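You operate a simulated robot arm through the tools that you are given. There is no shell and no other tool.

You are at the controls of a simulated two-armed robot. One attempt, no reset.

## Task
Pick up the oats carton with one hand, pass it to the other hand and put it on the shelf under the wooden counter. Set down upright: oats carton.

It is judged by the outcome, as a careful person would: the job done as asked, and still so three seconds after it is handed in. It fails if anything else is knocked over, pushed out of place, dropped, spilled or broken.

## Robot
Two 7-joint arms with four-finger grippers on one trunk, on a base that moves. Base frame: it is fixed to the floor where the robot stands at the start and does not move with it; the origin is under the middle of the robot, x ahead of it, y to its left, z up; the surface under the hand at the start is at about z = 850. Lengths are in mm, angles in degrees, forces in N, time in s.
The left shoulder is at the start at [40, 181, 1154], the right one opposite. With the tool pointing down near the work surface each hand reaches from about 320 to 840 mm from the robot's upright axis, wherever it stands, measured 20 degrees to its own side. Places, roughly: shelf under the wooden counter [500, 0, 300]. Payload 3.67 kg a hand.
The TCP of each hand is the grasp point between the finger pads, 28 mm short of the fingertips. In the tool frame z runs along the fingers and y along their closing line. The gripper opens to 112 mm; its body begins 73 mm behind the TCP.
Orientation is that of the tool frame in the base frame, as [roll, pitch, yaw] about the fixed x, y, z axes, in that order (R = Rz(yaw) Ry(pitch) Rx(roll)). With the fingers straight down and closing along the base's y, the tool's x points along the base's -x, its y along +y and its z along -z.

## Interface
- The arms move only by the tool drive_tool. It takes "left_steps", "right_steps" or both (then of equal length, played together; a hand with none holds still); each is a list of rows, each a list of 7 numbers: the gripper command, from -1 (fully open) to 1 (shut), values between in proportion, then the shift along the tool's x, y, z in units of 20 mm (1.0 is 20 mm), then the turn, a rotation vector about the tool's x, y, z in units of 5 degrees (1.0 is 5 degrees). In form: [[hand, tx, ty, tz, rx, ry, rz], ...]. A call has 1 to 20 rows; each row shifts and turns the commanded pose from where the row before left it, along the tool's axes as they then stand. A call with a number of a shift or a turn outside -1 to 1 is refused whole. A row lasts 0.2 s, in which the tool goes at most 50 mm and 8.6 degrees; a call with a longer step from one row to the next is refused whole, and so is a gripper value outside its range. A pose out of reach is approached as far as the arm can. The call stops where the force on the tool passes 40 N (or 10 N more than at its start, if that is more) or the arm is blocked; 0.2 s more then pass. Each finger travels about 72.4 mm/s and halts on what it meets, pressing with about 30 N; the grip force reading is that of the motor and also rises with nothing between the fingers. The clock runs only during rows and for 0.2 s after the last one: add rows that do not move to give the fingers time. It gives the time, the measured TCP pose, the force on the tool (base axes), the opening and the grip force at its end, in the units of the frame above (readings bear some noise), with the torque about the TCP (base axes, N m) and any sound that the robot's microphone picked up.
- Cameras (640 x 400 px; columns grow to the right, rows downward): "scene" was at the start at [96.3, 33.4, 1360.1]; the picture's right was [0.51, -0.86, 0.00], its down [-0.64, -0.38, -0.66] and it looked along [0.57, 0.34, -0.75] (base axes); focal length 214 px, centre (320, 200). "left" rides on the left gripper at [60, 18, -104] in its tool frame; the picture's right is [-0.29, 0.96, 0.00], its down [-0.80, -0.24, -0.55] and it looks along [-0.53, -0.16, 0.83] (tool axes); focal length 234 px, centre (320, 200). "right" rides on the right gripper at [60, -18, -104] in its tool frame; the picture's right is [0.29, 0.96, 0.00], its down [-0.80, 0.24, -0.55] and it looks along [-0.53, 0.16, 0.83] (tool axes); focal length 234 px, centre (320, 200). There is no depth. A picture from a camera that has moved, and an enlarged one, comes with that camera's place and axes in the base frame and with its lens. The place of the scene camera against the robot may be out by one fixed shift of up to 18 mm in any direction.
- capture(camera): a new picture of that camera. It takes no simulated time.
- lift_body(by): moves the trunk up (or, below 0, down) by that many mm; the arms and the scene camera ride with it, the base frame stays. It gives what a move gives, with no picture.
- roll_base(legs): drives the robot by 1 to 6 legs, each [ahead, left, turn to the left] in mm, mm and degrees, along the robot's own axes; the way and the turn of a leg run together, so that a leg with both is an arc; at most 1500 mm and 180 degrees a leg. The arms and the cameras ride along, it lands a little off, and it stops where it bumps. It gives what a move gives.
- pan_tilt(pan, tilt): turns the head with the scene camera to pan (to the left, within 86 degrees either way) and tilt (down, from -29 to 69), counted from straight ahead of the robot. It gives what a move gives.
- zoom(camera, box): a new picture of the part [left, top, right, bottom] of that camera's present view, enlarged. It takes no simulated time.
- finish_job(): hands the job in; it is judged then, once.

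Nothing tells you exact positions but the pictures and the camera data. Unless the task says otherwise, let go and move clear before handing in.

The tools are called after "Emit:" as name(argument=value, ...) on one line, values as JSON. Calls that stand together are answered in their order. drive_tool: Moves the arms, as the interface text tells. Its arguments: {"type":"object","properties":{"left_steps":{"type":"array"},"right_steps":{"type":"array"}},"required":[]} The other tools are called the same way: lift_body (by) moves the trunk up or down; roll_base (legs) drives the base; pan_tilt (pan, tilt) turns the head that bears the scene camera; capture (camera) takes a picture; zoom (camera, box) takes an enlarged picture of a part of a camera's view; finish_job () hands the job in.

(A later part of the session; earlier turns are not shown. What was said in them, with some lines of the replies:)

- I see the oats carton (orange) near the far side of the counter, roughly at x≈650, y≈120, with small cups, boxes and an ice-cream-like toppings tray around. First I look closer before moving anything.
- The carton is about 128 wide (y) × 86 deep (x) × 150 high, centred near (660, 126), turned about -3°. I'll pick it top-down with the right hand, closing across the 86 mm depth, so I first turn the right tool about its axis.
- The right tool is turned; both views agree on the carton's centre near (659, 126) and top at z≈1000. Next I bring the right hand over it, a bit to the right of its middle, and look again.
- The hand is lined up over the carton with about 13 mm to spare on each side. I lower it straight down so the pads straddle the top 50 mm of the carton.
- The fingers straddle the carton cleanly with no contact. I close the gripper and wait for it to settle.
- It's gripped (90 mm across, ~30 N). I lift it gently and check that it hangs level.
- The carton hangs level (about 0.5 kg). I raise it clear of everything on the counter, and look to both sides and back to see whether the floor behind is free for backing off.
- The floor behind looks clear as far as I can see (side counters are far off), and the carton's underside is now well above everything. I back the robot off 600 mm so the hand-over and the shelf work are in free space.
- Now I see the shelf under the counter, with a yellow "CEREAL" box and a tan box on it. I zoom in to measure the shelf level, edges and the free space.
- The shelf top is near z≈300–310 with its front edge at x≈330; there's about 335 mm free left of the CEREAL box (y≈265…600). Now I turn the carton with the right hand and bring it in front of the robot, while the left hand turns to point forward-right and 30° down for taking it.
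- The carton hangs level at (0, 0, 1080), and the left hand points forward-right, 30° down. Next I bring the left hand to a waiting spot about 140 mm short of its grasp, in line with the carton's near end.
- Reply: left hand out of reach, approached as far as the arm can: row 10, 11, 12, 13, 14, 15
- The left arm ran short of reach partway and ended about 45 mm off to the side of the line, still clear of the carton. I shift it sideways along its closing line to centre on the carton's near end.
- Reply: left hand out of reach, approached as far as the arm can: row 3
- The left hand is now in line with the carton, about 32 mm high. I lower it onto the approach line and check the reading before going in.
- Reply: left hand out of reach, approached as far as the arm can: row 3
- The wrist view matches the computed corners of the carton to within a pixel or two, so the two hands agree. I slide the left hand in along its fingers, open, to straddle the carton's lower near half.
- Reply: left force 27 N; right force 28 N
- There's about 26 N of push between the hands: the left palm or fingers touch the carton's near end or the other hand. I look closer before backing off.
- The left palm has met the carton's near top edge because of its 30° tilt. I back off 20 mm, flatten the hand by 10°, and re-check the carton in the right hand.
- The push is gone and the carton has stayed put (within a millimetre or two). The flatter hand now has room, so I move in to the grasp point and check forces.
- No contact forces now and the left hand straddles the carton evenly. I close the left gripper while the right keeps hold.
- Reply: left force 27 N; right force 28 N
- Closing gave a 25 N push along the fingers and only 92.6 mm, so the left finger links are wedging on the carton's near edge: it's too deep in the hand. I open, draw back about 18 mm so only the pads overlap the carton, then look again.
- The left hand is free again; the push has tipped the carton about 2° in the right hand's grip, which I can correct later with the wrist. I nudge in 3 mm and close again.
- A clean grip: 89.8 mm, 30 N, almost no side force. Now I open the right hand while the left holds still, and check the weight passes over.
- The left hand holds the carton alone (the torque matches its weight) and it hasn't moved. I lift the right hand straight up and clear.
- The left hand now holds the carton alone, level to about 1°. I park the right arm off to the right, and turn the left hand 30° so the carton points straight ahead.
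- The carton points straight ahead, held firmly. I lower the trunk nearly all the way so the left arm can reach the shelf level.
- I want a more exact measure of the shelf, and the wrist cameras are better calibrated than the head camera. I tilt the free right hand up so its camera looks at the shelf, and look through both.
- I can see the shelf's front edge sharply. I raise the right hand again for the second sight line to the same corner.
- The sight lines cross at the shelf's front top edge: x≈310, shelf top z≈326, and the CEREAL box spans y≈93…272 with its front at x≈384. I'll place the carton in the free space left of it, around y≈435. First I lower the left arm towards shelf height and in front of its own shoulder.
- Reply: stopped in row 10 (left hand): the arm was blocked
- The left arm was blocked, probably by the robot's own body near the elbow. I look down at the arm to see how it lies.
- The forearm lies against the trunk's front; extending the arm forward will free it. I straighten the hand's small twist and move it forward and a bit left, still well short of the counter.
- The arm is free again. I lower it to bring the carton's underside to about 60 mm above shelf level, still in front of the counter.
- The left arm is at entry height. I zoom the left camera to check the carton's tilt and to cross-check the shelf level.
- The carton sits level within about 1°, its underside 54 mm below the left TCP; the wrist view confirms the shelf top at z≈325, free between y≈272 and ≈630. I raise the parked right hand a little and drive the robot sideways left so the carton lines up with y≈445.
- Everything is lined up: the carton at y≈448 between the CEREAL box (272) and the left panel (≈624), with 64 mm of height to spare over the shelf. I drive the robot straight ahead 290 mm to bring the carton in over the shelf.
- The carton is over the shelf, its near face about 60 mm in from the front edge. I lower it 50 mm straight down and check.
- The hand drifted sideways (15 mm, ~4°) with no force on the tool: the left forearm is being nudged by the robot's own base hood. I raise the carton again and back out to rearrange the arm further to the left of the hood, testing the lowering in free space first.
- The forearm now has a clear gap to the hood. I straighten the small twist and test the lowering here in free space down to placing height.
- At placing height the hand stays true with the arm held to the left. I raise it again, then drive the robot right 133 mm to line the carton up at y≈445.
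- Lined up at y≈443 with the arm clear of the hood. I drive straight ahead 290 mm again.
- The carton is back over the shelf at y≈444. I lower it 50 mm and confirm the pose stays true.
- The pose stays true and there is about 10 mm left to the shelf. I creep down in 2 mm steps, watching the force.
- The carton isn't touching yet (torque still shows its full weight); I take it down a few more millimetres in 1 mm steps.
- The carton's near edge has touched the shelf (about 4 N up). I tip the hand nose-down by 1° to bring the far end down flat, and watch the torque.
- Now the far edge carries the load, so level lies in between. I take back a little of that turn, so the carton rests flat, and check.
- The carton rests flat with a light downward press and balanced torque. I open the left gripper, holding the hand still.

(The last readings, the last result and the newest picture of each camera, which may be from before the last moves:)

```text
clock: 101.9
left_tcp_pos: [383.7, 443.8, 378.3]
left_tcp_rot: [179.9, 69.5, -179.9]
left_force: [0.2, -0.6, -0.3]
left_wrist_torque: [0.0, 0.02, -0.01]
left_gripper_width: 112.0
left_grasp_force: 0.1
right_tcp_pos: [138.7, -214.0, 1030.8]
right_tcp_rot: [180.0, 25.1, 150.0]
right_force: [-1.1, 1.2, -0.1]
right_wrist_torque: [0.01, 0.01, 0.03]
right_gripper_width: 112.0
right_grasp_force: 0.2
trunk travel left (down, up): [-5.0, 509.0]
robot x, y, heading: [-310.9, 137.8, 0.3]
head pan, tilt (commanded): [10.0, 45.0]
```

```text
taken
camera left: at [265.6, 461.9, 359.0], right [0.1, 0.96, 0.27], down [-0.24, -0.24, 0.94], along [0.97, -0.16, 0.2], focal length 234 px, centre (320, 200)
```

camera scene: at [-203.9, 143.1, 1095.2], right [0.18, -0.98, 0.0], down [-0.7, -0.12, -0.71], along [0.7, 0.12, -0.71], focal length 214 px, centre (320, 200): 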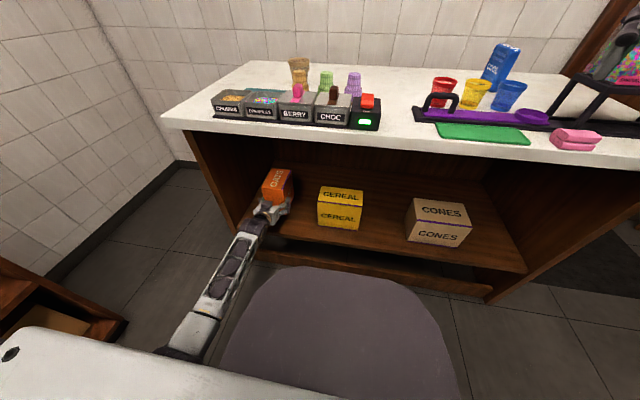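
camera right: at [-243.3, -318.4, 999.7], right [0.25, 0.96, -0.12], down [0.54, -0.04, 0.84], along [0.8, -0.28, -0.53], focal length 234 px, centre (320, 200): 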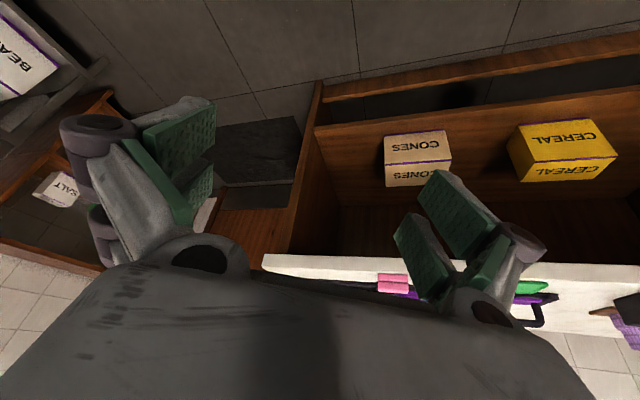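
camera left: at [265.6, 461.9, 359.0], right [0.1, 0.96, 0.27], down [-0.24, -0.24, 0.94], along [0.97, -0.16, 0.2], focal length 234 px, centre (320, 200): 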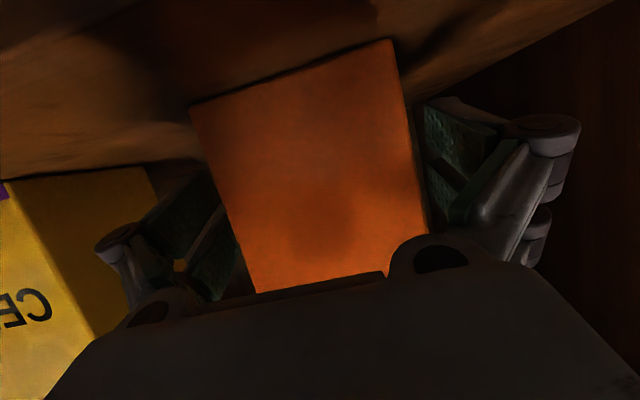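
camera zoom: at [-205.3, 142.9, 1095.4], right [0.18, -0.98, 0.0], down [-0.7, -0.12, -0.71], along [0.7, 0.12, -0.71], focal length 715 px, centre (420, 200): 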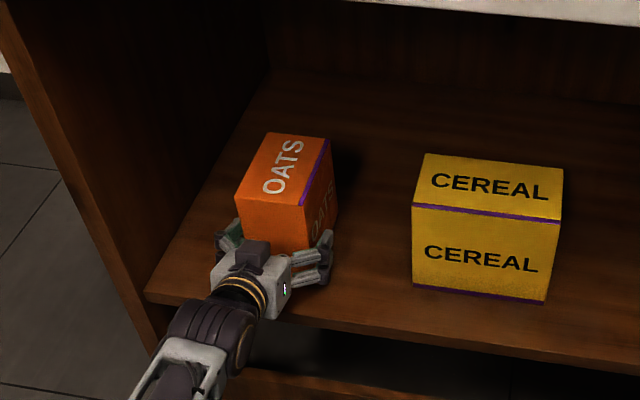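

The carton stands on the shelf by itself, with the open fingers clear on both sides. I draw the left hand straight back along its fingers, then back the robot away.

Emit:
drive_tool(left_steps=[[-1, 0, 0, -0.3, 0, 0, 0], [-1, 0, 0, -0.6, 0, 0, 0], [-1, 0, 0, -0.8, 0, 0, 0], [-1, 0, 0, -0.8, 0, 0, 0], [-1, 0, 0, -0.8, 0, 0, 0], [-1, 0, 0, -0.8, 0, 0, 0], [-1, 0, 0, -0.8, 0, 0, 0], [-1, 0, 0, 0, 0, 0, 0]])

Emit:
capture(camera="left")

Emit:
capture(camera="scene")

```text
clock: 103.7
left_tcp_pos: [291.9, 443.6, 413.5]
left_tcp_rot: [-180.0, 69.5, 180.0]
left_force: [0.2, 0.3, -0.2]
left_wrist_torque: [0.0, 0.02, 0.02]
left_gripper_width: 112.1
left_grasp_force: 0.0
right_tcp_pos: [139.6, -215.1, 1030.5]
right_tcp_rot: [179.9, 25.0, 150.0]
right_force: [0.2, -0.2, 0.3]
right_wrist_torque: [0.0, -0.03, 0.03]
right_gripper_width: 112.0
right_grasp_force: 0.1
trunk travel left (down, up): [-5.0, 509.0]
robot x, y, heading: [-317.2, 137.7, 0.1]
head pan, tilt (commanded): [10.0, 45.0]
```

```text
taken
camera left: at [173.6, 461.8, 393.9], right [0.1, 0.96, 0.27], down [-0.24, -0.24, 0.94], along [0.97, -0.16, 0.21], focal length 234 px, centre (320, 200)
```

left: 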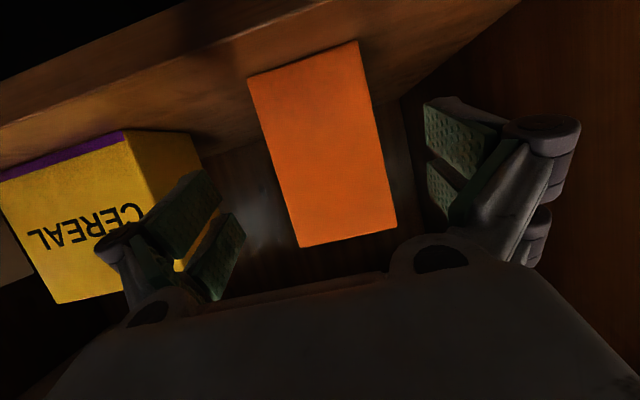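

```text
taken
camera scene: at [-205.2, 142.9, 1095.4], right [0.18, -0.98, 0.0], down [-0.7, -0.12, -0.71], along [0.7, 0.12, -0.71], focal length 214 px, centre (320, 200)
```

scene: 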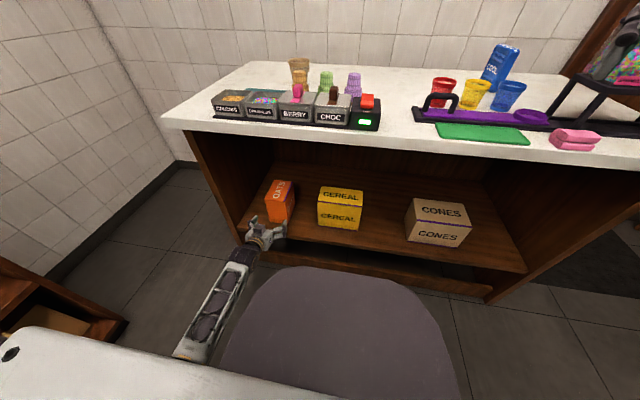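

The carton stands upright on the shelf and the hand is out of it. I back the robot away 250 mm and take a final look at everything.

Emit:
roll_base(legs=[[-250, 0, 0]])

Emit:
capture(camera="scene")

Emit:
zoom(camera="scene", box=[220, 40, 520, 250])

Emit:
capture(camera="left")

```text
clock: 105.6
left_tcp_pos: [38.2, 442.5, 412.9]
left_tcp_rot: [180.0, 69.5, -180.0]
left_force: [-0.9, -0.1, -0.1]
left_wrist_torque: [0.01, 0.01, 0.03]
left_gripper_width: 112.1
left_grasp_force: 0.1
right_tcp_pos: [-114.3, -216.8, 1030.1]
right_tcp_rot: [179.9, 24.9, 150.0]
right_force: [-0.5, 0.5, 0.1]
right_wrist_torque: [0.0, 0.01, 0.0]
right_gripper_width: 112.0
right_grasp_force: 0.1
trunk travel left (down, up): [-5.0, 509.0]
robot x, y, heading: [-565.6, 132.7, 0.3]
head pan, tilt (commanded): [10.0, 45.0]
```

```text
taken
camera scene: at [-457.8, 142.5, 1095.5], right [0.18, -0.98, 0.0], down [-0.7, -0.12, -0.71], along [0.7, 0.12, -0.71], focal length 214 px, centre (320, 200)
```

scene: 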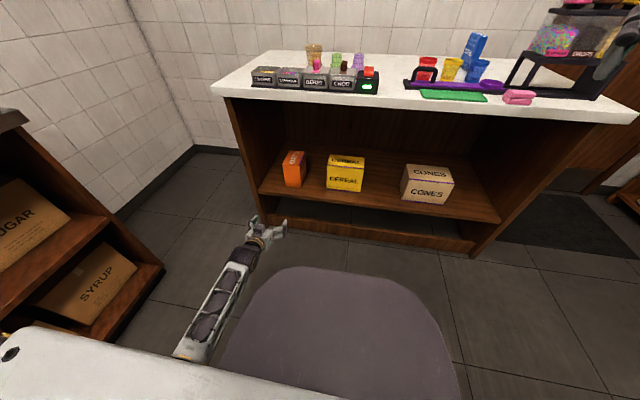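

```text
1.90 times, centred on (370, 145) of scene
camera zoom: at [-457.8, 142.5, 1095.5], right [0.18, -0.98, 0.0], down [-0.7, -0.12, -0.71], along [0.7, 0.12, -0.71], focal length 408 px, centre (225, 305)
```

zoom: 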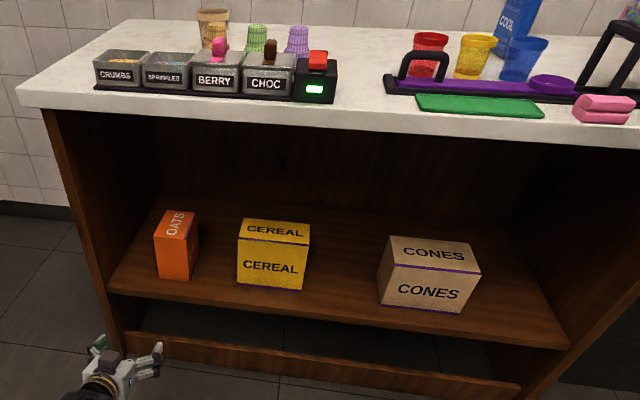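

```text
taken
camera left: at [-78.4, 461.5, 394.3], right [0.1, 0.96, 0.27], down [-0.24, -0.24, 0.94], along [0.97, -0.16, 0.21], focal length 234 px, centre (320, 200)
```

left: 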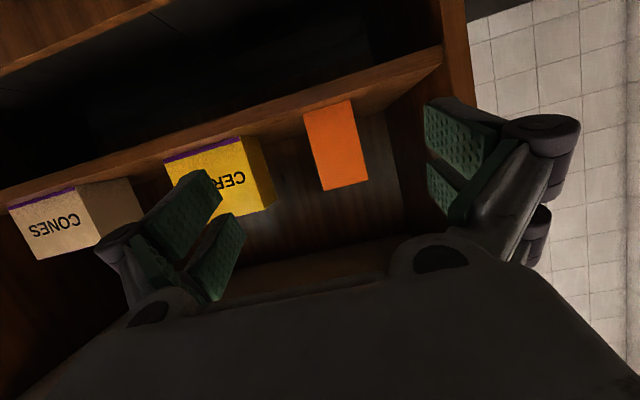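

The oats carton stands upright on the shelf under the counter, left of the CEREAL box. Everything else is in its place and both hands are empty and clear, so I hand the job in.

Emit:
finish_job()

```text
The job is handed in.
```

The oats carton is standing upright on the shelf under the counter, just left of the CEREAL box. I picked it up with the right hand and passed it to the left hand, which set it down.

In the final pictures nothing else on the counter or shelf looks moved or knocked over. Both hands are open and the robot is backed clear of the counter.

- **Hand-over:** The left hand's first two tries pushed against the carton with about 25 N, tipping it slightly in the right hand's grip. I opened the hand, drew it back and took a clean grip.
- **First placing attempt:** The left forearm met the robot's own base as I lowered the carton. I backed out, moved the arm further left, and placed the carton on the second try.
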